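You operate a simulated robot arm through the tools that you are given. There is no shell and no other tool. Be economical: measure what you need, move in short steps, check, and stop when the job is done.

The job below is to be done with a simulated two-armed robot. You get a single attempt, and the scene is never put back.

JOB
Take the cap off the orange-cap bottle and lay it down on the black bench. Take the slide from the top of the island bench and put it on the purple tray. Take the purple wipe pack on the violet bench and put it away on the fourth shelf from the bottom of the steel shelving. Put one of the labels from the cream bench on the blue plate. Take the clear jar on the top of the drawer unit and put it away on the slate bench. Put the plate card in the silver tray. Take the blue-handled jug and put it on the second shelf from the bottom of the steel shelving. The order is free. Set down upright: clear jar, blue-handled jug.

Only the result counts: the job must be done as asked and must still hold three seconds after the hand-in. Knocking over, shifting, dropping, spilling or breaking anything else fails it. A push-on lid holds only when it is set on centred and level and pressed home; a screw cap is set on level and turned clockwise until tight.

ROBOT AND FRAMES
Two 7-joint arms with two-finger parallel grippers on one trunk, on a base that drives. Base frame: it is fixed to the floor where the robot stands at the start and does not move with it; the origin is under the middle of the robot, x ahead of it, y to its left, z up; the surface under the hand at the start is at about z = 0.88. Units: m, rad, N and s.
The left shoulder is at the start at [0.07, 0.188, 1.165], the right one opposite. With the tool pointing down near the work surface each hand reaches from about 0.34 to 0.8 m from the robot's upright axis, wherever it stands, measured 20 degrees to its own side. Places, roughly: blue plate (13x9x3 cm) [-4.1, 3.4, 0.9]; blue-handled jug [3.5, 0.75, 0.5]; clear jar [-6, 5.5, 0.5]; fourth shelf of the steel shelving [3.7, 3.7, 1.3]; label [-5, 3.5, 1]; orange-cap bottle [0.5, 0.25, 1]; plate card [1.5, 2, 1]; purple tray (22x19x3 cm) [-4, 1, 0.9]; purple wipe pack [-4, -2.25, 1]; second shelf of the steel shelving [3.7, 3.7, 0.6]; silver tray (26x18x4 cm) [3.7, 3.4, 0.6]; slate bench [-4.8, -2.9, 0.9]; slide [-4, 0.5, 1]. Payload 3.91 kg a hand.
Tool frame (each hand has its own): the origin (TCP) lies between the finger pads and is the grasp point; the fingertips stand 0.03 m ahead of it; z points along the fingers, y is the line along which they close. The gripper opens to 0.11 m. The fingers are 0.02 m wide and 0.01 m thick; the gripper's body (0.048 by 0.112 m) begins 0.055 m behind the TCP.
Orientation is told as [roll, pitch, yaw] about the base's x, y, z axes, in that order, counted from this pose: with the fingers straight down and closing along the base's y, the tool's x points along the base's -x, its y along +y and its z along -z.

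CONTROLS
- The arms move only by the tool step_arm. It takes "left_increments", "right_increments" or both (then of equal length, played together; a hand with none holds still); each is a list of rows, each a list of 6 numbers: the shift along the base's x, y, z in m, then the turn, a rotation vector about the base's x, y, z in rad. In form: [[dx, dy, dz, wx, wy, wz], ...]. A call has 1 to 8 rows; each row is the pose to reach, as a shift and turn from the pose commanded when the call began. "left_fingers" and "right_fingers" are, for a hand that has rows, the opening, from 0 (shut) to 1 (fully open), set as the call begins (left out, the last holds). Each row takes 0.2 s and may step no farther than 0.05 m and 0.15 rad from the row before; otherwise, or with a gripper value out of range, the whole call is refused. A pose out of reach is approached as far as the arm can. The call stops where the force on the tool passes 40 N (or 10 N more than at its start, if that is more) or the arm is blocked; 0.2 s more then pass. Each finger travels about 0.072 m/s and halts on what it meets, pressing with about 21 N; the grip force reading is that of the motor and also rises with nothing between the fingers. The clock runs only during rows and for 0.2 s after the last one: add rows that repeat a pose to give the fingers time. It gives the time, the measured TCP pose, the force on the tool (base axes), the opening and the grip force at its end, in the units of the frame above (readings bear some noise), with the torque about the TCP (base axes, N m) and any sound that the robot's microphone picked up.
- Cameras (640 x 400 px; columns grow to the right, rows downward): "scene" is now at [0.1377, 0.0153, 1.4005]; the picture's right is [0.19, -0.98, 0.00], its down [-0.50, -0.09, -0.86] and it looks along [0.85, 0.16, -0.50] (base axes); focal length 248 px, centre (320, 200). "left" rides on the left gripper at [0.072, -0.017, -0.103] in its tool frame; the picture's right is [0.23, 0.97, 0.00], its down [-0.76, 0.18, -0.62] and it looks along [-0.61, 0.14, 0.78] (tool axes); focal length 222 px, centre (320, 200). "right" rides on the right gripper at [0.072, 0.017, -0.103] in its tool frame; the picture's right is [-0.23, 0.97, 0.00], its down [-0.76, -0.18, -0.62] and it looks along [-0.61, -0.14, 0.78] (tool axes); focal length 222 px, centre (320, 200). There is no depth. A picture from a camera that has moved, and an enlarged one, comes with that camera's place and axes in the base frame and with its lens.
- camera(camera): a new picture of that camera. It takes no simulated time.
- lift_body(by): slides the trunk up (or, below 0, down) by that many m; the arms and the scene camera ride with it, the base frame stays. It gives what a move gives, with no picture.
- drive_base(legs): drives the robot by 1 to 6 legs, each [ahead, turn to the left] in m and rad, along the robot's own axes; the way and the turn of a leg run together, so that a leg with both is an arc; at most 1.5 m and 3.142 rad a leg. The arms and the cameras ride along, it lands a little off, and it stops where it bumps. It gives what a move gives.
- aim_head(pan, tilt): turns the head with the scene camera to pan (to the left, within 1.501 rad either way) and tilt (down, from -0.506 to 1.204), counted from straight ahead of the robot. It gives what a move gives.
- enlarge(camera, box): a new picture of the part [left, top, right, bottom] of that camera's present view, enlarged. It takes no simulated time.
- finish_job(): hands the job in; it is judged then, once.

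Work in short steps. Places have to be worked out from the pictures, the camera data and where the tool is seen: move nearer, look again, correct. Check each grasp and each placing, and mend what went wrong. You have 196 turns and 184 pictures in all, those below and enlarged ones among them. Open the grippers and draw the arms clear of the work before you hand the job in, unless the task says otherwise; then end with one line.

The tools are called after "Emit:" as name(argument=value, ...) on one line, values as JSON. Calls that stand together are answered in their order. step_arm: Moves the arms, as the interface text tells. Its arguments: {"type":"object","properties":{"left_increments":{"type":"array","items":{"type":"array","items":{"type":"number"}}},"left_fingers":{"type":"number"},"right_increments":{"type":"array","items":{"type":"array","items":{"type":"number"}}},"right_fingers":{"type":"number"}},"required":[]} The other tools are called the same way: lift_body (by) slides the trunk up or down; drive_base (legs) drives the base; aim_head (pan, tilt) turns the head that bears the scene camera; camera (camera) takes a picture; enlarge (camera, box) takes an enlarged picture of a part of a camera's view; finish_job () hands the job in.

At the start:

```text
time: 0.0
left_position: [0.4922, 0.3551, 1.1884]
left_tcp_rot: [0.001, 0.0, -0.001]
left_ft_force: [0.5, 0.2, -0.1]
left_torque: [-0.01, -0.01, 0.01]
left_opening: 0.1103
left_finger_force: 0.1
right_position: [0.4876, -0.0512, 1.2306]
right_tcp_rot: [0.0, 0.0, -0.001]
right_ft_force: [0.9, -0.6, -0.7]
right_torque: [0.0, -0.03, -0.02]
right_opening: 0.1099
right_finger_force: 0.2
trunk travel left (down, up): [-0.675, 0.265]
robot x, y, heading: [0.0026, 0.0025, -0.001]
head pan, tilt: [0.188, 0.529]
```

scene: 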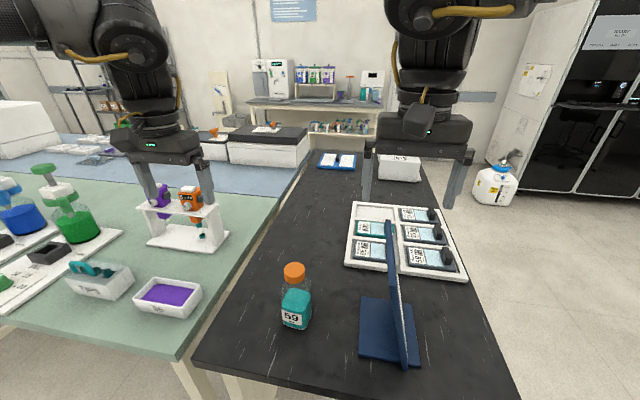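
right: 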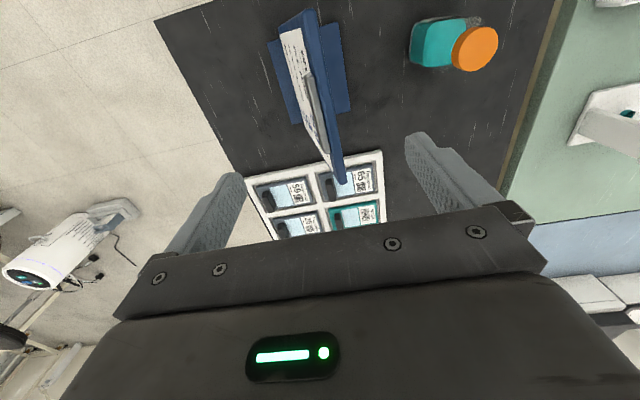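
left: 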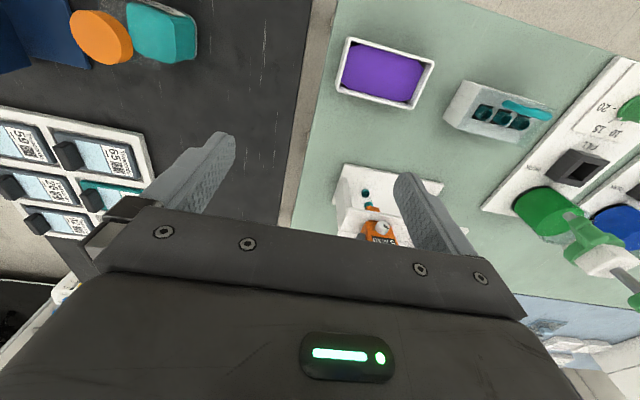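

The three views put the orange cap at about (0.478, 0.133, 1.03). I'll take a closer look at it.

Emit:
enlarge(camera="scene", box=[240, 240, 400, 340])

Emit:
enlarge(camera="scene", box=[0, 60, 320, 260])

```text
4.00 times, centred on (320, 290) of scene
camera zoom: at [0.1377, 0.0153, 1.4005], right [0.19, -0.98, 0.0], down [-0.5, -0.09, -0.86], along [0.85, 0.16, -0.5], focal length 994 px, centre (320, -160)
```

zoom: 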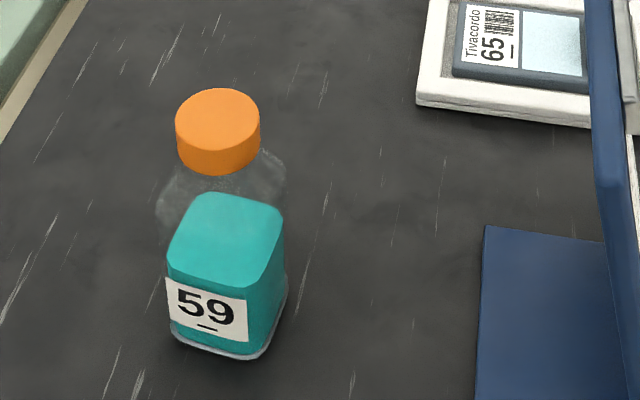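

```text
2.00 times, centred on (160, 160) of scene
camera zoom: at [0.1377, 0.0153, 1.4005], right [0.19, -0.98, 0.0], down [-0.5, -0.09, -0.86], along [0.85, 0.16, -0.5], focal length 497 px, centre (640, 280)
```

zoom: 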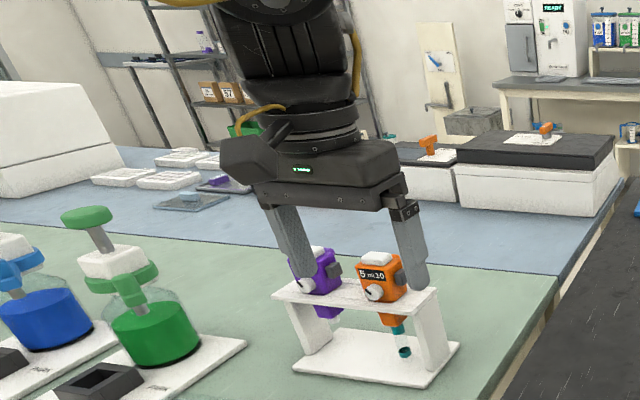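

The bottle is square-bodied with liquid in it, yawed about -13°, and has a screw cap. I'll hold the body with the left hand, tilted and coming in from the left, and unscrew with the right. First I rotate the left hand.

Emit:
step_arm(left_increments=[[0, 0.01, 0, -0.048, 0.06, 0.115], [0, 0.02, 0, -0.096, 0.121, 0.231], [0, 0.02, 0, -0.144, 0.181, 0.346], [0, 0.02, 0, -0.192, 0.241, 0.462], [0, 0.02, 0, -0.24, 0.301, 0.577], [0, 0.02, 0, -0.287, 0.362, 0.693], [0, 0.02, 0, -0.335, 0.422, 0.808], [0, 0.02, 0, -0.383, 0.482, 0.924]], left_fingers=1)

Emit:
step_arm(left_increments=[[0, 0, 0, -0.048, 0.06, 0.115], [0, 0, 0, -0.096, 0.121, 0.231], [0, 0, 0, -0.144, 0.181, 0.346], [0.005, -0.04, -0.03, -0.144, 0.181, 0.346], [0.01, -0.08, -0.06, -0.144, 0.181, 0.346], [0.01, -0.12, -0.09, -0.144, 0.181, 0.346], [0.01, -0.14, -0.13, -0.144, 0.181, 0.346], [0.01, -0.15, -0.17, -0.144, 0.181, 0.346]])

Emit:
camera(camera="scene")

Emit:
camera(camera="left")

```text
time: 1.8
left_position: [0.4941, 0.3746, 1.1875]
left_tcp_rot: [-0.131, 0.583, 0.916]
left_ft_force: [0.6, -0.5, 0.7]
left_torque: [0.0, 0.01, 0.02]
left_opening: 0.1099
left_finger_force: 0.0
left hand out of reach, approached as far as the arm can: row 2, 3, 4, 5, 6, 7
right_position: [0.4879, -0.0502, 1.2303]
right_tcp_rot: [0.0, 0.001, -0.001]
right_ft_force: [0.5, 0.7, 1.4]
right_torque: [-0.05, 0.02, 0.02]
right_opening: 0.1098
right_finger_force: 0.0
trunk travel left (down, up): [-0.675, 0.265]
robot x, y, heading: [-0.0003, -0.0008, 0.002]
head pan, tilt: [0.188, 0.529]
```

```text
refused: row 4 steps farther than a row can; nothing moved
```

```text
178 pictures are left
camera scene: at [0.1379, 0.016, 1.4004], right [0.19, -0.98, 0.0], down [-0.5, -0.1, -0.86], along [0.85, 0.16, -0.5], focal length 248 px, centre (320, 200)
```

scene: 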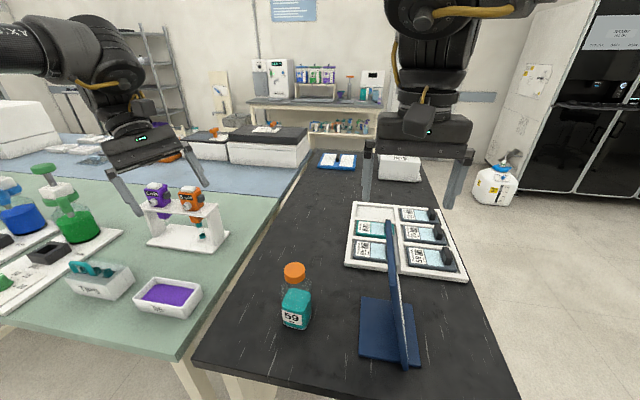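

```text
177 pictures are left
camera left: at [0.4929, 0.3715, 1.3142], right [-0.92, 0.38, 0.02], down [0.38, 0.92, 0.08], along [0.01, 0.08, -1.0], focal length 222 px, centre (320, 200)
```

left: 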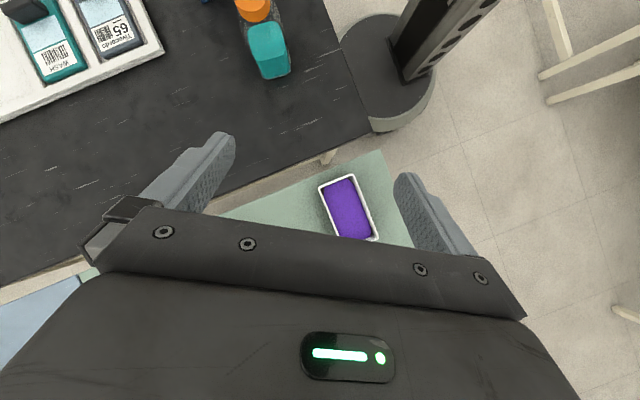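

Rotation is working. I'll finish it and come closer in smaller steps.

Emit:
step_arm(left_increments=[[0, 0, 0, -0.048, 0.06, 0.115], [0, 0, 0, -0.096, 0.121, 0.231], [0, 0, 0, -0.144, 0.181, 0.346], [0.005, -0.03, -0.03, -0.144, 0.181, 0.346], [0.005, -0.06, -0.06, -0.144, 0.181, 0.346], [0.005, -0.09, -0.09, -0.144, 0.181, 0.346], [0.005, -0.12, -0.12, -0.144, 0.181, 0.346], [0.005, -0.13, -0.15, -0.144, 0.181, 0.346]])

Emit:
camera(camera="scene")

Emit:
camera(camera="left")

```text
time: 3.6
left_position: [0.5829, 0.3774, 1.0625]
left_tcp_rot: [-0.005, 0.792, 1.335]
left_ft_force: [-0.3, -0.2, -0.5]
left_torque: [-0.01, -0.01, -0.03]
left_opening: 0.1102
left_finger_force: 0.0
left hand out of reach, approached as far as the arm can: row 2, 3, 4, 5, 6, 7, 8
right_position: [0.491, -0.0487, 1.2289]
right_tcp_rot: [-0.002, 0.005, -0.001]
right_ft_force: [0.4, 0.3, 0.8]
right_torque: [-0.03, 0.0, -0.01]
right_opening: 0.1099
right_finger_force: 0.1
trunk travel left (down, up): [-0.675, 0.265]
robot x, y, heading: [0.0013, 0.0014, 0.003]
head pan, tilt: [0.188, 0.529]
```

```text
176 pictures are left
camera scene: at [0.1411, 0.0174, 1.4001], right [0.19, -0.98, 0.0], down [-0.5, -0.1, -0.86], along [0.85, 0.16, -0.51], focal length 248 px, centre (320, 200)
```

scene: 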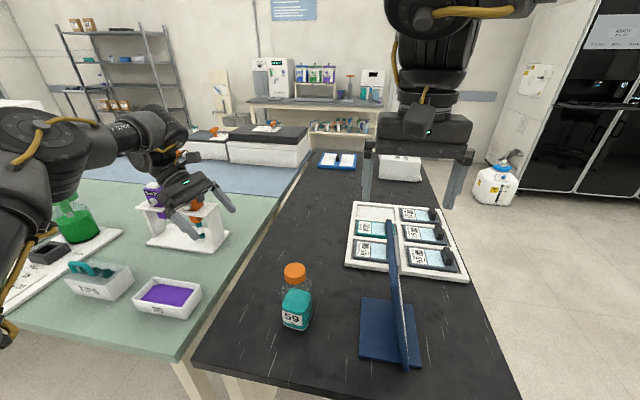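

```text
175 pictures are left
camera left: at [0.6035, 0.3955, 1.187], right [-0.98, 0.07, 0.16], down [0.05, 0.99, -0.1], along [-0.17, -0.09, -0.98], focal length 222 px, centre (320, 200)
```

left: 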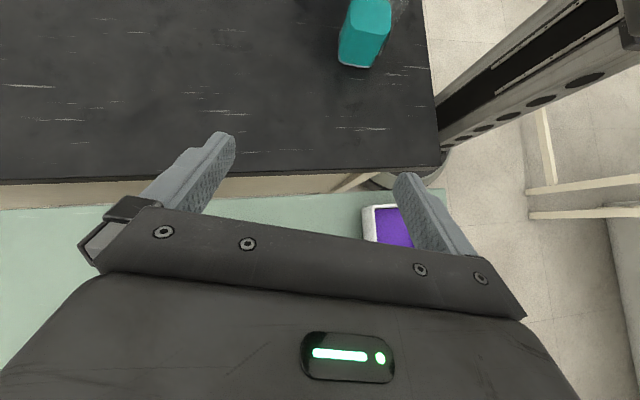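

This arm posture swings the elbow low over the neighbouring bench. I'll reverse it, then back the base off and grasp the body from the robot's side instead.

Emit:
step_arm(left_increments=[[0, 0.01, 0.03, 0, 0, 0], [0, 0.04, 0.06, 0, 0, 0], [0, 0.07, 0.09, 0, 0, 0], [0, 0.1, 0.12, 0, 0, 0], [0, 0.13, 0.15, 0, 0, 0], [0, 0.13, 0.15, 0.048, -0.06, -0.115], [0, 0.13, 0.15, 0.096, -0.121, -0.231], [0, 0.13, 0.15, 0.144, -0.181, -0.346]])

Emit:
step_arm(left_increments=[[0, 0, 0, 0.048, -0.06, -0.115], [0, 0, 0, 0.096, -0.121, -0.231], [0, 0, 0, 0.144, -0.181, -0.346], [0, 0, 0, 0.192, -0.241, -0.462], [0, 0, 0, 0.24, -0.301, -0.577], [0, 0, 0, 0.287, -0.362, -0.693], [0, 0, 0, 0.335, -0.422, -0.808], [0, 0, 0, 0.383, -0.482, -0.924]])

Emit:
drive_base(legs=[[-0.18, 0]])

Emit:
camera(camera="scene")

```text
time: 5.0
left_position: [0.5189, 0.5334, 1.1398]
left_tcp_rot: [-0.062, 0.686, 1.247]
left_ft_force: [40.7, -81.3, -138.3]
left_torque: [10.1, 6.45, -0.81]
left_opening: 0.1098
left_finger_force: 0.1
left hand out of reach, approached as far as the arm can: row 1, 2, 3, 4, 5, 6, 7
right_position: [0.4894, -0.0463, 1.2295]
right_tcp_rot: [-0.004, -0.001, 0.003]
right_ft_force: [-0.1, 0.0, -1.3]
right_torque: [-0.04, 0.02, 0.0]
right_opening: 0.1102
right_finger_force: 0.0
trunk travel left (down, up): [-0.675, 0.265]
robot x, y, heading: [0.0039, -0.0008, -0.001]
head pan, tilt: [0.188, 0.529]
stopped in row 7 (left hand): the force on the tool passed its limit at 563 N (the readings are from after the stop); the commanded pose is now the measured one
```

```text
time: 6.8
left_position: [0.5182, 0.5274, 1.1456]
left_tcp_rot: [-0.119, 0.104, 0.264]
left_ft_force: [-0.4, 0.3, 0.2]
left_torque: [0.0, 0.04, -0.02]
left_opening: 0.11
left_finger_force: 0.1
left hand out of reach, approached as far as the arm can: row 2, 3, 4, 5, 6, 7
right_position: [0.488, -0.0529, 1.2307]
right_tcp_rot: [0.001, 0.0, -0.002]
right_ft_force: [-0.1, 0.0, -0.5]
right_torque: [0.01, 0.02, -0.01]
right_opening: 0.11
right_finger_force: 0.1
trunk travel left (down, up): [-0.675, 0.265]
robot x, y, heading: [-0.0003, -0.0012, 0.003]
head pan, tilt: [0.188, 0.529]
```

```text
time: 8.3
left_position: [0.3436, 0.5284, 1.1427]
left_tcp_rot: [-0.121, 0.109, 0.263]
left_ft_force: [0.4, 0.3, 1.2]
left_torque: [-0.02, 0.04, 0.01]
left_opening: 0.1099
left_finger_force: 0.2
right_position: [0.3147, -0.051, 1.2292]
right_tcp_rot: [-0.001, 0.002, -0.001]
right_ft_force: [-0.8, -0.3, 0.8]
right_torque: [0.01, 0.02, 0.01]
right_opening: 0.11
right_finger_force: 0.1
trunk travel left (down, up): [-0.675, 0.265]
robot x, y, heading: [-0.1741, 0.0002, 0.002]
head pan, tilt: [0.188, 0.529]
```

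```text
174 pictures are left
camera scene: at [-0.0359, 0.0157, 1.4002], right [0.19, -0.98, 0.0], down [-0.5, -0.09, -0.86], along [0.85, 0.16, -0.51], focal length 248 px, centre (320, 200)
```

scene: 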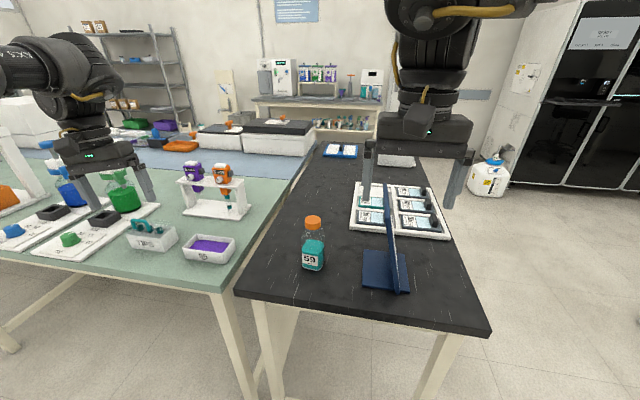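

A heavy contact occurred during that reverse motion. I need to see whether something got disturbed.

Emit:
enlarge(camera="scene", box=[0, 110, 280, 285])

Emit:
camera(camera="left")

```text
2.29 times, centred on (140, 198) of scene
camera zoom: at [-0.0359, 0.0157, 1.4002], right [0.19, -0.98, 0.0], down [-0.5, -0.09, -0.86], along [0.85, 0.16, -0.51], focal length 568 px, centre (731, 206)
```

zoom: 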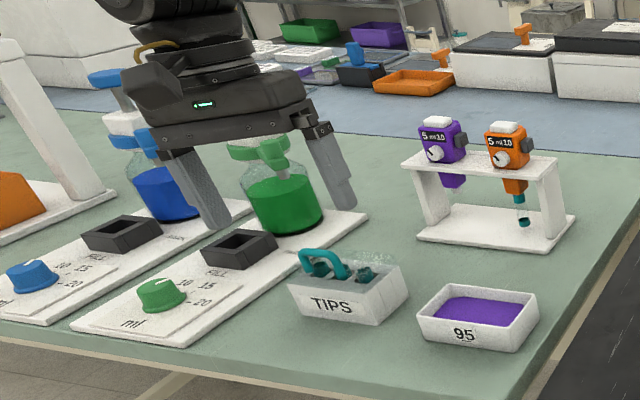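

```text
172 pictures are left
camera left: at [0.2855, 0.509, 1.2546], right [-0.48, 0.87, -0.09], down [0.73, 0.46, 0.51], along [0.49, 0.18, -0.85], focal length 222 px, centre (320, 200)
```

left: 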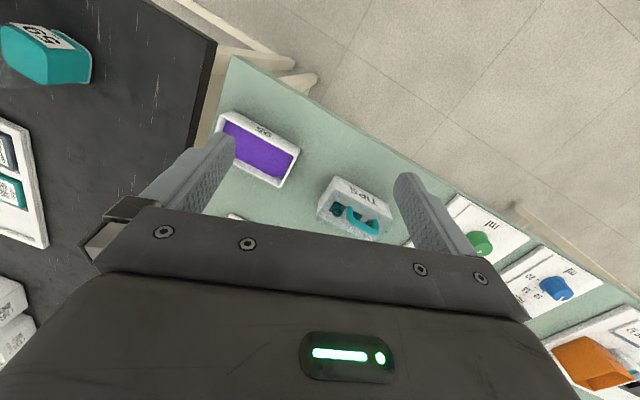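

Everything on the green bench seems to be standing where it was. I'll raise and level the left hand, then check behind it.

Emit:
step_arm(left_increments=[[0, -0.02, 0.03, 0.03, -0.03, -0.065], [0, -0.05, 0.06, 0.06, -0.06, -0.13], [0, -0.08, 0.08, 0.09, -0.08, -0.195], [0, -0.12, 0.1, 0.12, -0.109, -0.26], [0, -0.16, 0.1, 0.12, -0.109, -0.26], [0, -0.2, 0.1, 0.12, -0.109, -0.26]])

Emit:
aim_head(pan=0.6, tilt=0.6)

Emit:
camera(camera="scene")

```text
time: 9.7
left_position: [0.3104, 0.3389, 1.208]
left_tcp_rot: [-0.022, -0.025, 0.009]
left_ft_force: [0.6, -0.3, -0.7]
left_torque: [0.01, 0.01, 0.01]
left_opening: 0.11
left_finger_force: 0.0
left hand out of reach, approached as far as the arm can: row 1, 2, 3, 4, 5, 6
right_position: [0.3137, -0.0526, 1.23]
right_tcp_rot: [0.0, -0.001, -0.003]
right_ft_force: [-0.3, -0.2, 0.6]
right_torque: [-0.01, -0.02, 0.0]
right_opening: 0.1101
right_finger_force: 0.0
trunk travel left (down, up): [-0.675, 0.265]
robot x, y, heading: [-0.1778, 0.0006, -0.0]
head pan, tilt: [0.188, 0.529]
```

```text
time: 10.6
left_position: [0.3105, 0.3393, 1.2087]
left_tcp_rot: [-0.021, -0.023, 0.006]
left_ft_force: [0.5, -1.3, -1.0]
left_torque: [0.01, 0.01, -0.04]
left_opening: 0.1099
left_finger_force: 0.0
right_position: [0.3125, -0.051, 1.2306]
right_tcp_rot: [0.0, 0.002, -0.002]
right_ft_force: [0.2, -0.4, -0.3]
right_torque: [-0.02, -0.02, -0.02]
right_opening: 0.1101
right_finger_force: 0.1
trunk travel left (down, up): [-0.675, 0.265]
robot x, y, heading: [-0.1796, -0.0024, -0.003]
head pan, tilt: [0.6, 0.6]
```

```text
171 pictures are left
camera scene: at [-0.0535, 0.0483, 1.3941], right [0.56, -0.83, 0.0], down [-0.47, -0.32, -0.83], along [0.68, 0.46, -0.57], focal length 248 px, centre (320, 200)
```

scene: 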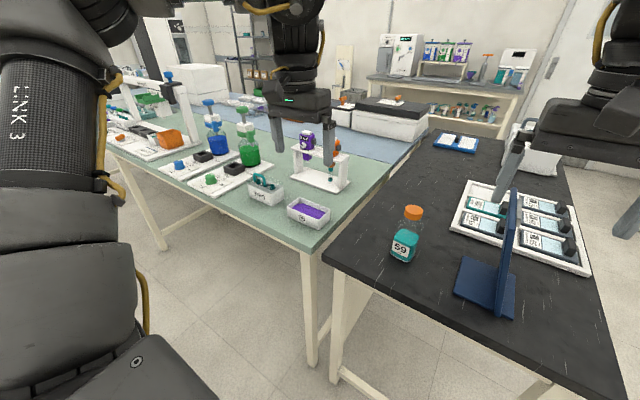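

The bench is undisturbed. Now I pitch the left hand forward 45° (yaw -13°) and stage it behind and above the bottle body.

Emit:
step_arm(left_increments=[[0, -0.01, 0, -0.015, -0.13, -0.036], [0, -0.03, 0, -0.03, -0.26, -0.072], [0.01, -0.06, -0.02, -0.045, -0.39, -0.108], [0.02, -0.09, -0.04, -0.06, -0.52, -0.144], [0.03, -0.12, -0.06, -0.075, -0.65, -0.18], [0.04, -0.14, -0.09, -0.089, -0.782, -0.215], [0.055, -0.16, -0.12, -0.089, -0.782, -0.215], [0.072, -0.184, -0.15, -0.089, -0.782, -0.215]], left_fingers=1)

Emit:
camera(camera="scene")

Emit:
camera(camera="left")

```text
time: 12.4
left_position: [0.3761, 0.1669, 1.0729]
left_tcp_rot: [-0.024, -0.803, -0.217]
left_ft_force: [0.4, -0.5, -0.3]
left_torque: [-0.03, 0.01, 0.0]
left_opening: 0.1098
left_finger_force: 0.1
left hand out of reach, approached as far as the arm can: row 8
right_position: [0.3138, -0.051, 1.2304]
right_tcp_rot: [0.0, 0.002, -0.002]
right_ft_force: [0.5, 0.3, 0.0]
right_torque: [0.03, -0.01, 0.01]
right_opening: 0.1098
right_finger_force: 0.2
trunk travel left (down, up): [-0.675, 0.265]
robot x, y, heading: [-0.1736, 0.0043, 0.0]
head pan, tilt: [0.6, 0.6]
```

```text
170 pictures are left
camera scene: at [-0.0525, 0.0483, 1.394], right [0.56, -0.83, 0.0], down [-0.47, -0.32, -0.82], along [0.68, 0.47, -0.57], focal length 248 px, centre (320, 200)
```

scene: 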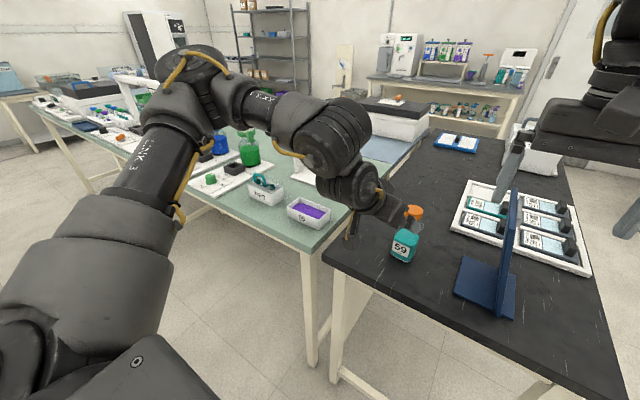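

```text
169 pictures are left
camera left: at [0.2493, 0.181, 1.0916], right [0.07, 0.98, -0.18], down [0.12, 0.17, 0.98], along [0.99, -0.09, -0.11], focal length 222 px, centre (320, 200)
```

left: 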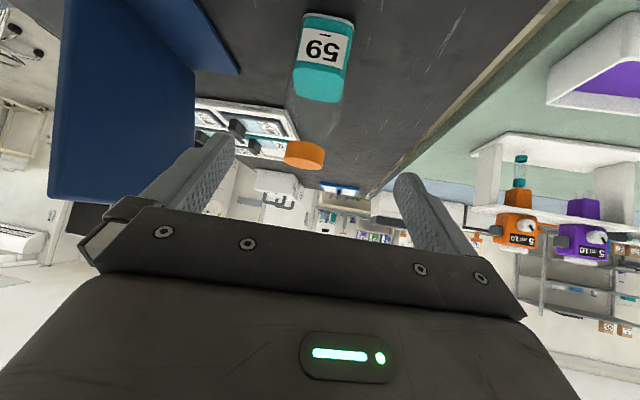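

The cap is seen at (0.478, 0.134, 1.02), as expected. I'll slide the left fingers around the bottle body and check before closing.

Emit:
step_arm(left_increments=[[0.02, -0.014, -0.04, 0, 0, 0], [0.04, -0.018, -0.075, 0, 0, 0], [0.065, -0.024, -0.105, 0, 0, 0], [0.085, -0.029, -0.125, 0, 0, 0], [0.104, -0.034, -0.146, 0, 0, 0]])

Emit:
enlarge(camera="scene", box=[320, 160, 480, 260])

Emit:
camera(camera="left")

```text
time: 13.6
left_position: [0.4452, 0.2003, 0.9688]
left_tcp_rot: [-0.025, -0.806, -0.219]
left_ft_force: [-0.3, 0.7, 0.2]
left_torque: [0.0, -0.01, 0.01]
left_opening: 0.11
left_finger_force: 0.0
left hand out of reach, approached as far as the arm can: row 1, 2, 3, 4, 5
right_position: [0.3122, -0.0509, 1.2304]
right_tcp_rot: [-0.001, 0.0, -0.002]
right_ft_force: [0.0, -1.0, 1.0]
right_torque: [0.01, -0.03, -0.01]
right_opening: 0.1099
right_finger_force: 0.0
trunk travel left (down, up): [-0.675, 0.265]
robot x, y, heading: [-0.1755, 0.0011, -0.002]
head pan, tilt: [0.6, 0.6]
```

```text
4.00 times, centred on (400, 210) of scene
camera zoom: at [-0.0536, 0.0485, 1.394], right [0.56, -0.83, 0.0], down [-0.47, -0.32, -0.82], along [0.68, 0.47, -0.57], focal length 994 px, centre (0, 160)
```

zoom: 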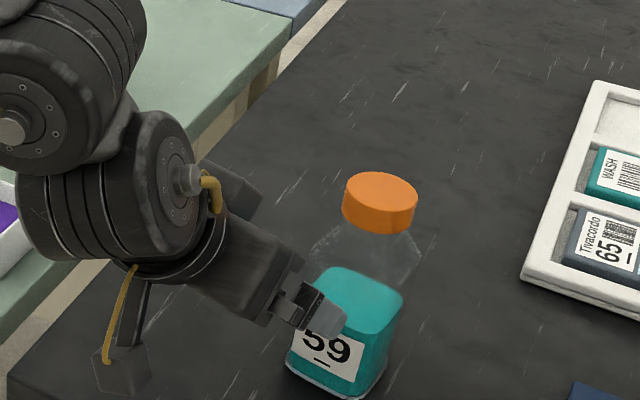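

```text
167 pictures are left
camera left: at [0.3186, 0.2127, 0.9878], right [0.07, 0.98, -0.18], down [0.12, 0.17, 0.98], along [0.99, -0.09, -0.11], focal length 222 px, centre (320, 200)
```

left: 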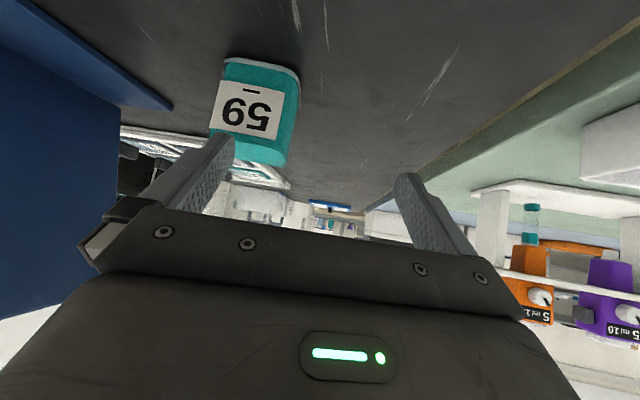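

The left arm hits a joint limit at this far-right reach. I'll retract, turn the base a little to the right so the bottle lies more in front of the left arm, and retry.

Emit:
step_arm(left_increments=[[-0.02, 0.005, 0.021, 0, 0, 0], [-0.04, 0.01, 0.041, 0, 0, 0], [-0.065, 0.016, 0.071, 0, 0, 0], [-0.085, 0.02, 0.106, 0, 0, 0], [-0.104, 0.034, 0.146, 0, 0, 0]])

Emit:
drive_base(legs=[[0, -0.22]])

Emit:
camera(camera="scene")

Emit:
camera(camera="left")

```text
time: 14.8
left_position: [0.338, 0.2351, 1.1169]
left_tcp_rot: [-0.023, -0.805, -0.217]
left_ft_force: [-1.4, -0.7, -0.2]
left_torque: [0.01, 0.0, 0.0]
left_opening: 0.11
left_finger_force: 0.0
right_position: [0.3102, -0.0505, 1.2331]
right_tcp_rot: [0.0, -0.001, -0.002]
right_ft_force: [0.6, 1.1, -0.3]
right_torque: [0.01, -0.03, -0.03]
right_opening: 0.1101
right_finger_force: 0.1
trunk travel left (down, up): [-0.675, 0.265]
robot x, y, heading: [-0.1753, -0.0014, 0.001]
head pan, tilt: [0.6, 0.6]
```

```text
time: 16.0
left_position: [0.3808, 0.1159, 1.1162]
left_tcp_rot: [-0.024, -0.803, -0.439]
left_ft_force: [0.0, -0.5, -0.1]
left_torque: [0.01, -0.03, 0.03]
left_opening: 0.1099
left_finger_force: 0.0
right_position: [0.2893, -0.1565, 1.2294]
right_tcp_rot: [0.0, -0.001, -0.225]
right_ft_force: [-0.6, -0.1, -1.0]
right_torque: [0.01, 0.0, -0.01]
right_opening: 0.1101
right_finger_force: 0.0
trunk travel left (down, up): [-0.675, 0.265]
robot x, y, heading: [-0.1722, -0.0025, -0.216]
head pan, tilt: [0.6, 0.6]
```

```text
166 pictures are left
camera scene: at [-0.0456, 0.0201, 1.394], right [0.37, -0.93, 0.0], down [-0.53, -0.21, -0.82], along [0.77, 0.3, -0.57], focal length 248 px, centre (320, 200)
```

scene: 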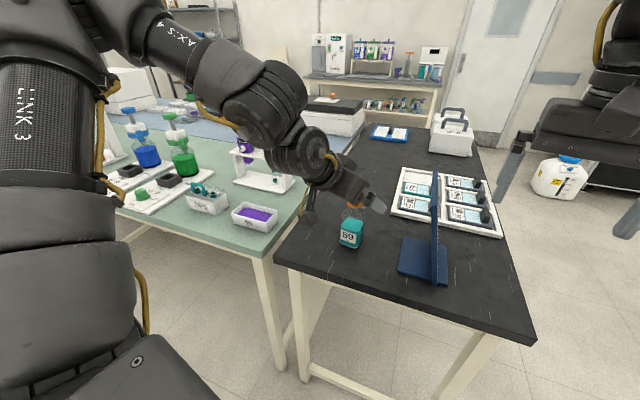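

```text
165 pictures are left
camera left: at [0.2599, 0.1561, 1.1354], right [0.29, 0.94, -0.18], down [0.16, 0.14, 0.98], along [0.95, -0.31, -0.11], focal length 222 px, centre (320, 200)
```

left: 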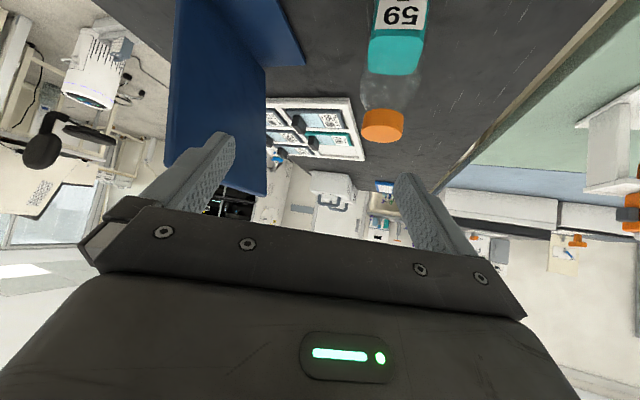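

Re-yaw the hand to match the bottle and stage it on the bottle's axis.

Emit:
step_arm(left_increments=[[0, 0.02, 0, 0, 0, 0.11], [0.0, 0.039, -0.03, 0, 0, 0.22], [0.01, 0.037, -0.07, 0, 0, 0.22], [0.03, 0.035, -0.1, 0, 0, 0.22]])

Emit:
camera(camera="left")

```text
time: 17.0
left_position: [0.4153, 0.1549, 1.0163]
left_tcp_rot: [-0.024, -0.803, -0.22]
left_ft_force: [-0.4, 1.3, -0.1]
left_torque: [-0.01, 0.0, -0.02]
left_opening: 0.1099
left_finger_force: 0.1
left hand out of reach, approached as far as the arm can: row 2, 3, 4
right_position: [0.2909, -0.1587, 1.2298]
right_tcp_rot: [-0.001, 0.003, -0.223]
right_ft_force: [-0.1, 0.5, 0.8]
right_torque: [0.01, -0.03, 0.02]
right_opening: 0.1101
right_finger_force: 0.0
trunk travel left (down, up): [-0.675, 0.265]
robot x, y, heading: [-0.1738, -0.0024, -0.222]
head pan, tilt: [0.6, 0.6]
```

```text
164 pictures are left
camera left: at [0.2895, 0.1693, 1.035], right [0.08, 0.98, -0.18], down [0.12, 0.17, 0.98], along [0.99, -0.1, -0.11], focal length 222 px, centre (320, 200)
```

left: 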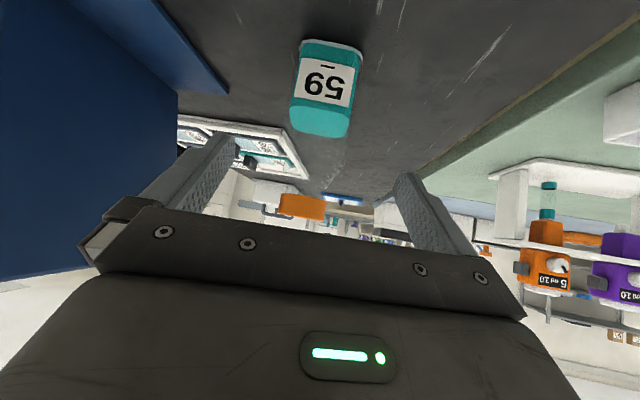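

Good alignment. Advance to the grasp point.

Emit:
step_arm(left_increments=[[0.015, -0.013, -0.022, 0, 0, 0], [0.033, -0.017, -0.046, 0, 0, 0], [0.05, -0.021, -0.07, 0, 0, 0], [0.065, -0.024, -0.09, 0, 0, 0], [0.065, -0.024, -0.09, 0, 0, 0]])

Emit:
camera(camera="left")

Emit:
enlarge(camera="scene", box=[270, 160, 430, 260])

```text
time: 18.2
left_position: [0.4796, 0.1333, 0.927]
left_tcp_rot: [-0.024, -0.804, -0.217]
left_ft_force: [-0.5, -0.2, -0.7]
left_torque: [0.03, 0.03, -0.05]
left_opening: 0.1103
left_finger_force: 0.1
right_position: [0.2894, -0.1566, 1.2307]
right_tcp_rot: [-0.002, -0.001, -0.225]
right_ft_force: [0.5, 0.7, -0.1]
right_torque: [-0.01, -0.03, -0.01]
right_opening: 0.1101
right_finger_force: 0.1
trunk travel left (down, up): [-0.675, 0.265]
robot x, y, heading: [-0.1725, -0.0, -0.224]
head pan, tilt: [0.6, 0.6]
```

```text
163 pictures are left
camera left: at [0.3543, 0.1458, 0.9472], right [0.07, 0.98, -0.18], down [0.12, 0.17, 0.98], along [0.99, -0.09, -0.11], focal length 222 px, centre (320, 200)
```

left: 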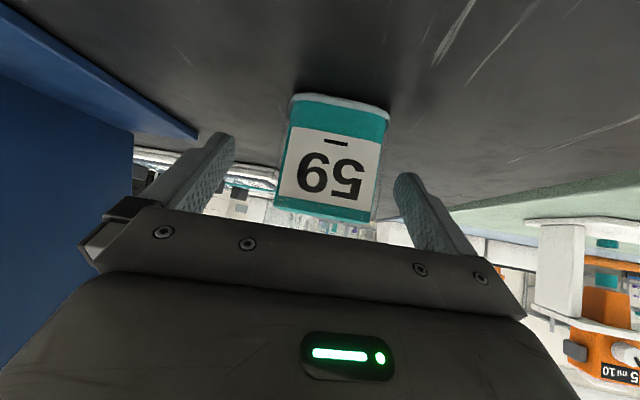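

```text
4.00 times, centred on (350, 210) of scene
camera zoom: at [-0.0463, 0.0201, 1.3941], right [0.37, -0.93, 0.0], down [-0.52, -0.21, -0.83], along [0.77, 0.3, -0.56], focal length 994 px, centre (200, 160)
```

zoom: 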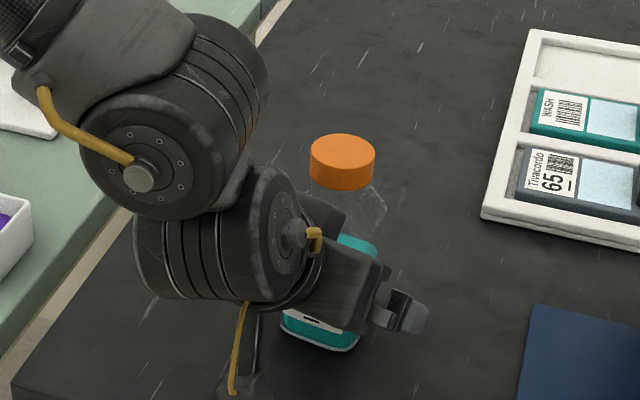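

Bottle sits centred between the fingers. Closing the left hand on it.

Emit:
step_arm(left_increments=[[0, 0, 0, 0, 0, 0], [0, 0, 0, 0, 0, 0], [0, 0, 0, 0, 0, 0], [0, 0, 0, 0, 0, 0], [0, 0, 0, 0, 0, 0]], left_fingers=0)

Emit:
enlarge(camera="left", box=[160, 50, 480, 250])

```text
time: 19.4
left_position: [0.4802, 0.1321, 0.9276]
left_tcp_rot: [-0.025, -0.802, -0.219]
left_ft_force: [-0.1, 0.1, -0.8]
left_torque: [0.01, 0.02, 0.0]
left_opening: 0.06
left_finger_force: 20.4
right_position: [0.2895, -0.1568, 1.231]
right_tcp_rot: [0.0, -0.001, -0.225]
right_ft_force: [0.6, 1.4, 0.8]
right_torque: [-0.01, -0.02, -0.02]
right_opening: 0.1099
right_finger_force: 0.1
trunk travel left (down, up): [-0.675, 0.265]
robot x, y, heading: [-0.1778, 0.0025, -0.222]
head pan, tilt: [0.6, 0.6]
```

```text
2.00 times, centred on (320, 150) of left
camera zoom: at [0.3547, 0.1457, 0.9472], right [0.07, 0.98, -0.18], down [0.12, 0.17, 0.98], along [0.99, -0.09, -0.11], focal length 444 px, centre (320, 300)
```

zoom: 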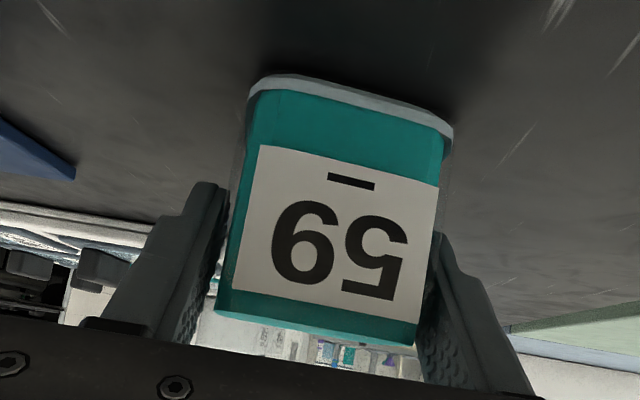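

Firm grip (0.060 m wide). Now bring the right hand above the cap, x first then y, and look.

Emit:
step_arm(right_increments=[[0.045, 0, 0, 0, 0, 0], [0.09, 0, 0, 0, 0, 0], [0.135, 0, 0, 0, 0, 0], [0.17, 0.03, 0, 0, 0, 0], [0.193, 0.07, 0, 0, 0, 0], [0.193, 0.115, 0, 0, 0, 0], [0.193, 0.16, 0, 0, 0, 0], [0.193, 0.2, 0, 0, 0, 0]], right_fingers=1)

Emit:
step_arm(right_increments=[[0, 0.045, -0.02, 0, 0, 0], [0, 0.088, -0.06, 0, 0, 0]])

Emit:
camera(camera="right")

Emit:
camera(camera="scene")

```text
time: 21.4
left_position: [0.4811, 0.1336, 0.9281]
left_tcp_rot: [-0.023, -0.803, -0.219]
left_ft_force: [0.0, 1.5, 0.1]
left_torque: [0.05, -0.06, 0.02]
left_opening: 0.0601
left_finger_force: 21.1
right_position: [0.4108, -0.1196, 1.2075]
right_tcp_rot: [0.058, 0.011, -0.281]
right_ft_force: [0.8, 0.3, -0.2]
right_torque: [-0.05, 0.0, 0.04]
right_opening: 0.1103
right_finger_force: 0.1
right hand out of reach, approached as far as the arm can: row 3, 4, 5, 6, 7, 8
trunk travel left (down, up): [-0.675, 0.265]
robot x, y, heading: [-0.1728, -0.0002, -0.226]
head pan, tilt: [0.6, 0.6]
stopped in row 8 (right hand): the arm was blocked; the commanded pose is now the measured one
```

```text
refused: row 2 steps farther than a row can; nothing moved
```

```text
160 pictures are left
camera right: at [0.3438, -0.0904, 1.3112], right [0.49, 0.87, 0.06], down [0.68, -0.42, 0.6], along [0.55, -0.26, -0.8], focal length 222 px, centre (320, 200)
```

right: 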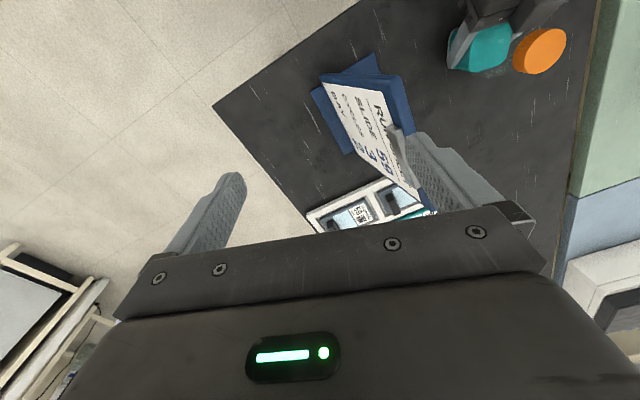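

```text
159 pictures are left
camera scene: at [-0.0455, 0.0198, 1.394], right [0.37, -0.93, 0.0], down [-0.53, -0.21, -0.82], along [0.77, 0.3, -0.57], focal length 248 px, centre (320, 200)
```

scene: 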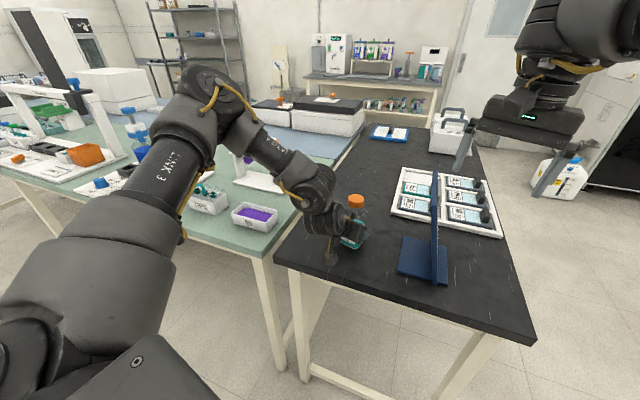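

The right arm can't reach that high that far out. I'll release, raise the trunk 0.15 m (so the hand works lower relative to the shoulder), and turn back slightly. First release and retract both arms.

Emit:
step_arm(left_increments=[[0, 0, 0, 0, 0, 0], [0, 0, 0, 0, 0, 0], [0, 0, 0, 0, 0, 0], [0, 0, 0, 0, 0, 0], [-0.025, 0.006, 0.025, 0, 0, 0], [-0.05, 0.012, 0.055, 0, 0, 0], [-0.07, 0.02, 0.1, 0, 0, 0], [-0.09, 0.03, 0.14, 0, 0, 0]], left_fingers=1, right_increments=[[-0.03, -0.005, 0.005, 0, 0, 0.01], [-0.06, -0.01, 0.01, -0.01, 0, 0.02], [-0.09, -0.02, 0.015, -0.03, 0, 0.03], [-0.12, -0.037, 0.02, -0.058, -0.011, 0.055], [-0.12, -0.037, 0.02, -0.058, -0.011, 0.055], [-0.12, -0.037, 0.02, -0.058, -0.011, 0.055], [-0.12, -0.037, 0.02, -0.058, -0.011, 0.055], [-0.12, -0.037, 0.02, -0.058, -0.011, 0.055]])

Emit:
lift_body(by=0.15)

Emit:
drive_base(legs=[[0.03, 0.08]])

Emit:
camera(camera="left")

```text
time: 23.2
left_position: [0.3975, 0.1746, 1.0669]
left_tcp_rot: [-0.026, -0.805, -0.222]
left_ft_force: [-0.7, 0.2, 0.2]
left_torque: [0.03, 0.01, 0.02]
left_opening: 0.1101
left_finger_force: 0.1
left hand out of reach, approached as far as the arm can: row 7, 8
right_position: [0.2845, -0.1504, 1.2281]
right_tcp_rot: [0.002, -0.018, -0.221]
right_ft_force: [-0.2, -0.8, 0.0]
right_torque: [0.0, -0.02, -0.02]
right_opening: 0.1101
right_finger_force: 0.1
trunk travel left (down, up): [-0.675, 0.265]
robot x, y, heading: [-0.1749, -0.0028, -0.222]
head pan, tilt: [0.6, 0.6]
```

```text
time: 24.9
left_position: [0.3995, 0.1741, 1.2176]
left_tcp_rot: [-0.023, -0.802, -0.221]
left_ft_force: [0.3, 0.1, 0.7]
left_torque: [0.01, 0.03, 0.01]
left_opening: 0.11
left_finger_force: 0.0
right_position: [0.2865, -0.151, 1.3772]
right_tcp_rot: [0.002, -0.019, -0.221]
right_ft_force: [-0.4, 0.0, -0.2]
right_torque: [0.05, 0.04, 0.0]
right_opening: 0.1101
right_finger_force: 0.0
trunk travel left (down, up): [-0.825, 0.115]
robot x, y, heading: [-0.1766, 0.0002, -0.216]
head pan, tilt: [0.6, 0.6]
```

```text
time: 25.8
left_position: [0.407, 0.21, 1.2218]
left_tcp_rot: [-0.022, -0.807, -0.148]
left_ft_force: [0.2, 0.0, 0.7]
left_torque: [0.01, -0.01, 0.0]
left_opening: 0.1099
left_finger_force: 0.1
right_position: [0.3186, -0.1241, 1.3796]
right_tcp_rot: [0.005, -0.023, -0.144]
right_ft_force: [-0.6, -0.4, 0.7]
right_torque: [0.02, -0.04, -0.02]
right_opening: 0.1101
right_finger_force: 0.0
trunk travel left (down, up): [-0.825, 0.115]
robot x, y, heading: [-0.1483, -0.0022, -0.144]
head pan, tilt: [0.6, 0.6]
```

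```text
158 pictures are left
camera left: at [0.2808, 0.213, 1.2397], right [0.0, 0.98, -0.18], down [0.11, 0.18, 0.98], along [0.99, -0.02, -0.1], focal length 222 px, centre (320, 200)
```

left: 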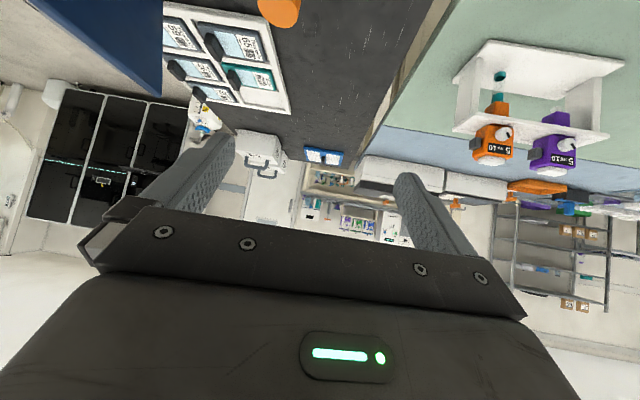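

Stage the left hand on the bottle axis again at the new height.

Emit:
step_arm(left_increments=[[-0.01, -0.02, -0.04, 0, 0, -0.04], [-0.01, -0.04, -0.08, 0, 0, -0.074], [-0.01, -0.05, -0.12, 0, 0, -0.074], [-0.005, -0.057, -0.16, 0, 0, -0.074], [0.004, -0.059, -0.203, 0, 0, -0.074]])

Emit:
camera(camera="left")

```text
time: 27.0
left_position: [0.4184, 0.1762, 1.0407]
left_tcp_rot: [-0.027, -0.804, -0.22]
left_ft_force: [0.6, 0.3, 0.4]
left_torque: [0.02, -0.01, 0.01]
left_opening: 0.1101
left_finger_force: 0.0
left hand out of reach, approached as far as the arm can: row 4, 5
right_position: [0.3247, -0.1201, 1.3778]
right_tcp_rot: [0.001, -0.018, -0.146]
right_ft_force: [-0.5, -0.8, 1.0]
right_torque: [0.0, -0.01, -0.01]
right_opening: 0.1099
right_finger_force: 0.0
trunk travel left (down, up): [-0.825, 0.115]
robot x, y, heading: [-0.1499, -0.0063, -0.149]
head pan, tilt: [0.6, 0.6]
```

```text
157 pictures are left
camera left: at [0.2923, 0.1895, 1.0598], right [0.08, 0.98, -0.18], down [0.12, 0.17, 0.98], along [0.99, -0.1, -0.11], focal length 222 px, centre (320, 200)
```

left: 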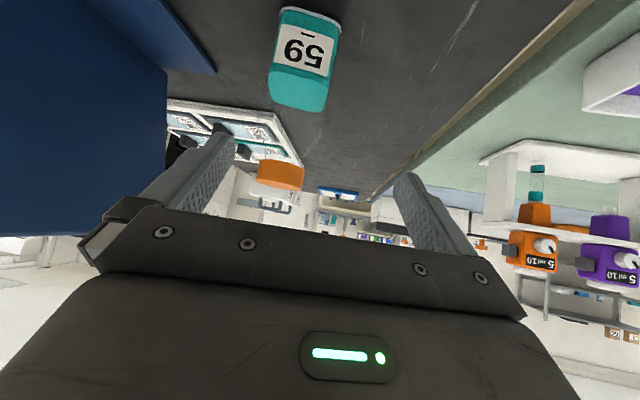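

Still limited on this heading; the earlier, more right-turned heading worked. Raise slightly and turn back to about -0.26.

Emit:
step_arm(left_increments=[[-0.02, 0.0, 0.04, 0, 0, 0], [-0.04, 0.0, 0.08, 0, 0, 0]])

Emit:
drive_base(legs=[[0, -0.12]])

```text
time: 27.6
left_position: [0.3815, 0.1826, 1.1205]
left_tcp_rot: [-0.026, -0.805, -0.221]
left_ft_force: [-0.8, 0.0, -0.9]
left_torque: [0.0, -0.02, -0.01]
left_opening: 0.11
left_finger_force: 0.0
left hand out of reach, approached as far as the arm can: row 2
right_position: [0.3227, -0.1216, 1.3784]
right_tcp_rot: [0.001, -0.021, -0.146]
right_ft_force: [0.0, -0.5, -0.8]
right_torque: [-0.01, -0.05, 0.01]
right_opening: 0.11
right_finger_force: 0.1
trunk travel left (down, up): [-0.825, 0.115]
robot x, y, heading: [-0.1493, -0.0034, -0.145]
head pan, tilt: [0.6, 0.6]
```

```text
time: 28.6
left_position: [0.4031, 0.1222, 1.119]
left_tcp_rot: [-0.032, -0.803, -0.336]
left_ft_force: [-0.8, 1.3, -0.3]
left_torque: [-0.03, -0.01, -0.05]
left_opening: 0.1099
left_finger_force: 0.0
right_position: [0.3089, -0.1714, 1.3777]
right_tcp_rot: [-0.003, -0.018, -0.261]
right_ft_force: [-0.6, 0.4, -0.2]
right_torque: [0.01, -0.01, 0.01]
right_opening: 0.11
right_finger_force: 0.1
trunk travel left (down, up): [-0.825, 0.115]
robot x, y, heading: [-0.1472, -0.0057, -0.263]
head pan, tilt: [0.6, 0.6]
```

Move the left hand to stage and then grasp in one go, watching for reach.

Emit:
step_arm(left_increments=[[0, 0.02, -0.03, 0, 0, 0.06], [0.0, 0.032, -0.07, 0, 0, 0.116], [0.008, 0.032, -0.103, 0, 0, 0.116], [0.008, 0.032, -0.103, 0, 0, 0.116]])

Emit:
camera(camera="left")

```text
time: 29.6
left_position: [0.4099, 0.1562, 1.0191]
left_tcp_rot: [-0.028, -0.805, -0.223]
left_ft_force: [-0.5, -0.2, -0.7]
left_torque: [0.05, 0.0, -0.03]
left_opening: 0.1099
left_finger_force: 0.0
left hand out of reach, approached as far as the arm can: row 3, 4
right_position: [0.3074, -0.1745, 1.3775]
right_tcp_rot: [0.001, -0.02, -0.26]
right_ft_force: [0.6, 0.0, 0.5]
right_torque: [0.01, -0.02, -0.02]
right_opening: 0.1101
right_finger_force: 0.1
trunk travel left (down, up): [-0.825, 0.115]
robot x, y, heading: [-0.147, -0.0063, -0.262]
head pan, tilt: [0.6, 0.6]
```

```text
156 pictures are left
camera left: at [0.2837, 0.1701, 1.0397], right [0.08, 0.98, -0.18], down [0.12, 0.17, 0.98], along [0.99, -0.1, -0.11], focal length 222 px, centre (320, 200)
```

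left: 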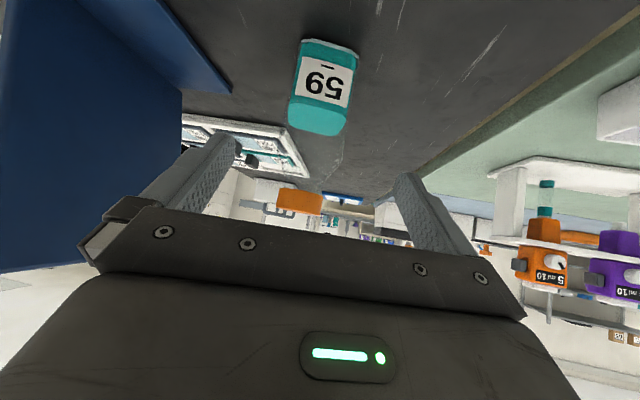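

Staged well. Advance and close on the bottle.

Emit:
step_arm(left_increments=[[0.017, -0.013, -0.022, 0, 0, 0], [0.035, -0.017, -0.046, 0, 0, 0], [0.053, -0.021, -0.07, 0, 0, 0], [0.07, -0.023, -0.092, 0, 0, 0], [0.07, -0.023, -0.092, 0, 0, 0]])

Emit:
step_arm(left_increments=[[0, 0, 0, 0, 0, 0], [0, 0, 0, 0, 0, 0], [0, 0, 0, 0, 0, 0], [0, 0, 0, 0, 0, 0], [0, 0, 0, 0, 0, 0]], left_fingers=0, right_increments=[[0.03, 0.03, 0, 0, 0, 0], [0.06, 0.06, 0, 0, 0, 0], [0.09, 0.09, 0, 0, 0, 0], [0.12, 0.12, 0, 0, 0, 0], [0.15, 0.15, -0.01, 0, 0, 0]])

Emit:
camera(camera="right")

Emit:
camera(camera="left")

```text
time: 30.8
left_position: [0.4741, 0.1707, 1.0042]
left_tcp_rot: [-0.029, -0.804, -0.222]
left_ft_force: [-0.1, 0.0, -0.5]
left_torque: [0.01, 0.01, 0.01]
left_opening: 0.1101
left_finger_force: 0.0
left hand out of reach, approached as far as the arm can: row 1, 2, 3, 4, 5
right_position: [0.3079, -0.1758, 1.3775]
right_tcp_rot: [0.001, -0.016, -0.263]
right_ft_force: [-0.2, -0.4, -0.5]
right_torque: [0.03, -0.02, 0.01]
right_opening: 0.1098
right_finger_force: 0.0
trunk travel left (down, up): [-0.825, 0.115]
robot x, y, heading: [-0.1455, -0.0052, -0.26]
head pan, tilt: [0.6, 0.6]
```

```text
time: 32.2
left_position: [0.4751, 0.1692, 1.004]
left_tcp_rot: [-0.026, -0.802, -0.224]
left_ft_force: [-0.9, 0.5, 0.9]
left_torque: [0.0, -0.01, 0.0]
left_opening: 0.0614
left_finger_force: 21.0
right_position: [0.4045, -0.1269, 1.3976]
right_tcp_rot: [0.091, -0.021, -0.324]
right_ft_force: [0.3, -0.6, -0.1]
right_torque: [0.02, 0.0, 0.0]
right_opening: 0.1099
right_finger_force: 0.0
right hand out of reach, approached as far as the arm can: row 3, 4, 5
trunk travel left (down, up): [-0.825, 0.115]
robot x, y, heading: [-0.1446, -0.0066, -0.262]
head pan, tilt: [0.6, 0.6]
stopped in row 5 (right hand): the arm was blocked; the commanded pose is now the measured one
```

```text
155 pictures are left
camera right: at [0.3362, -0.0974, 1.5003], right [0.52, 0.85, 0.09], down [0.63, -0.46, 0.62], along [0.57, -0.27, -0.78], focal length 222 px, centre (320, 200)
```

right: 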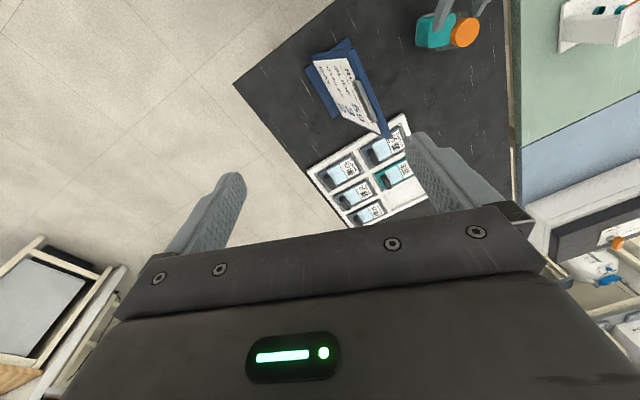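

```text
154 pictures are left
camera left: at [0.3491, 0.1846, 1.0232], right [0.08, 0.98, -0.18], down [0.12, 0.17, 0.98], along [0.99, -0.1, -0.11], focal length 222 px, centre (320, 200)
```

left: 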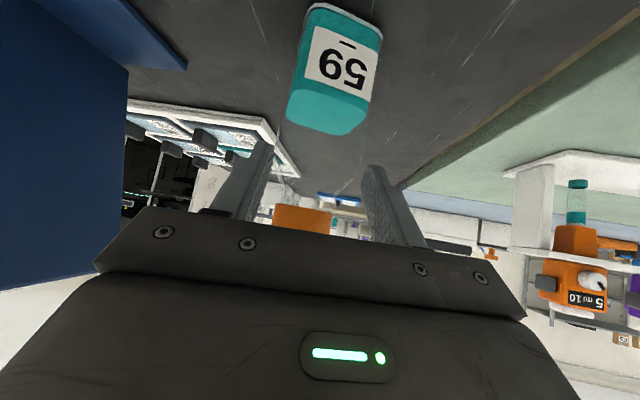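

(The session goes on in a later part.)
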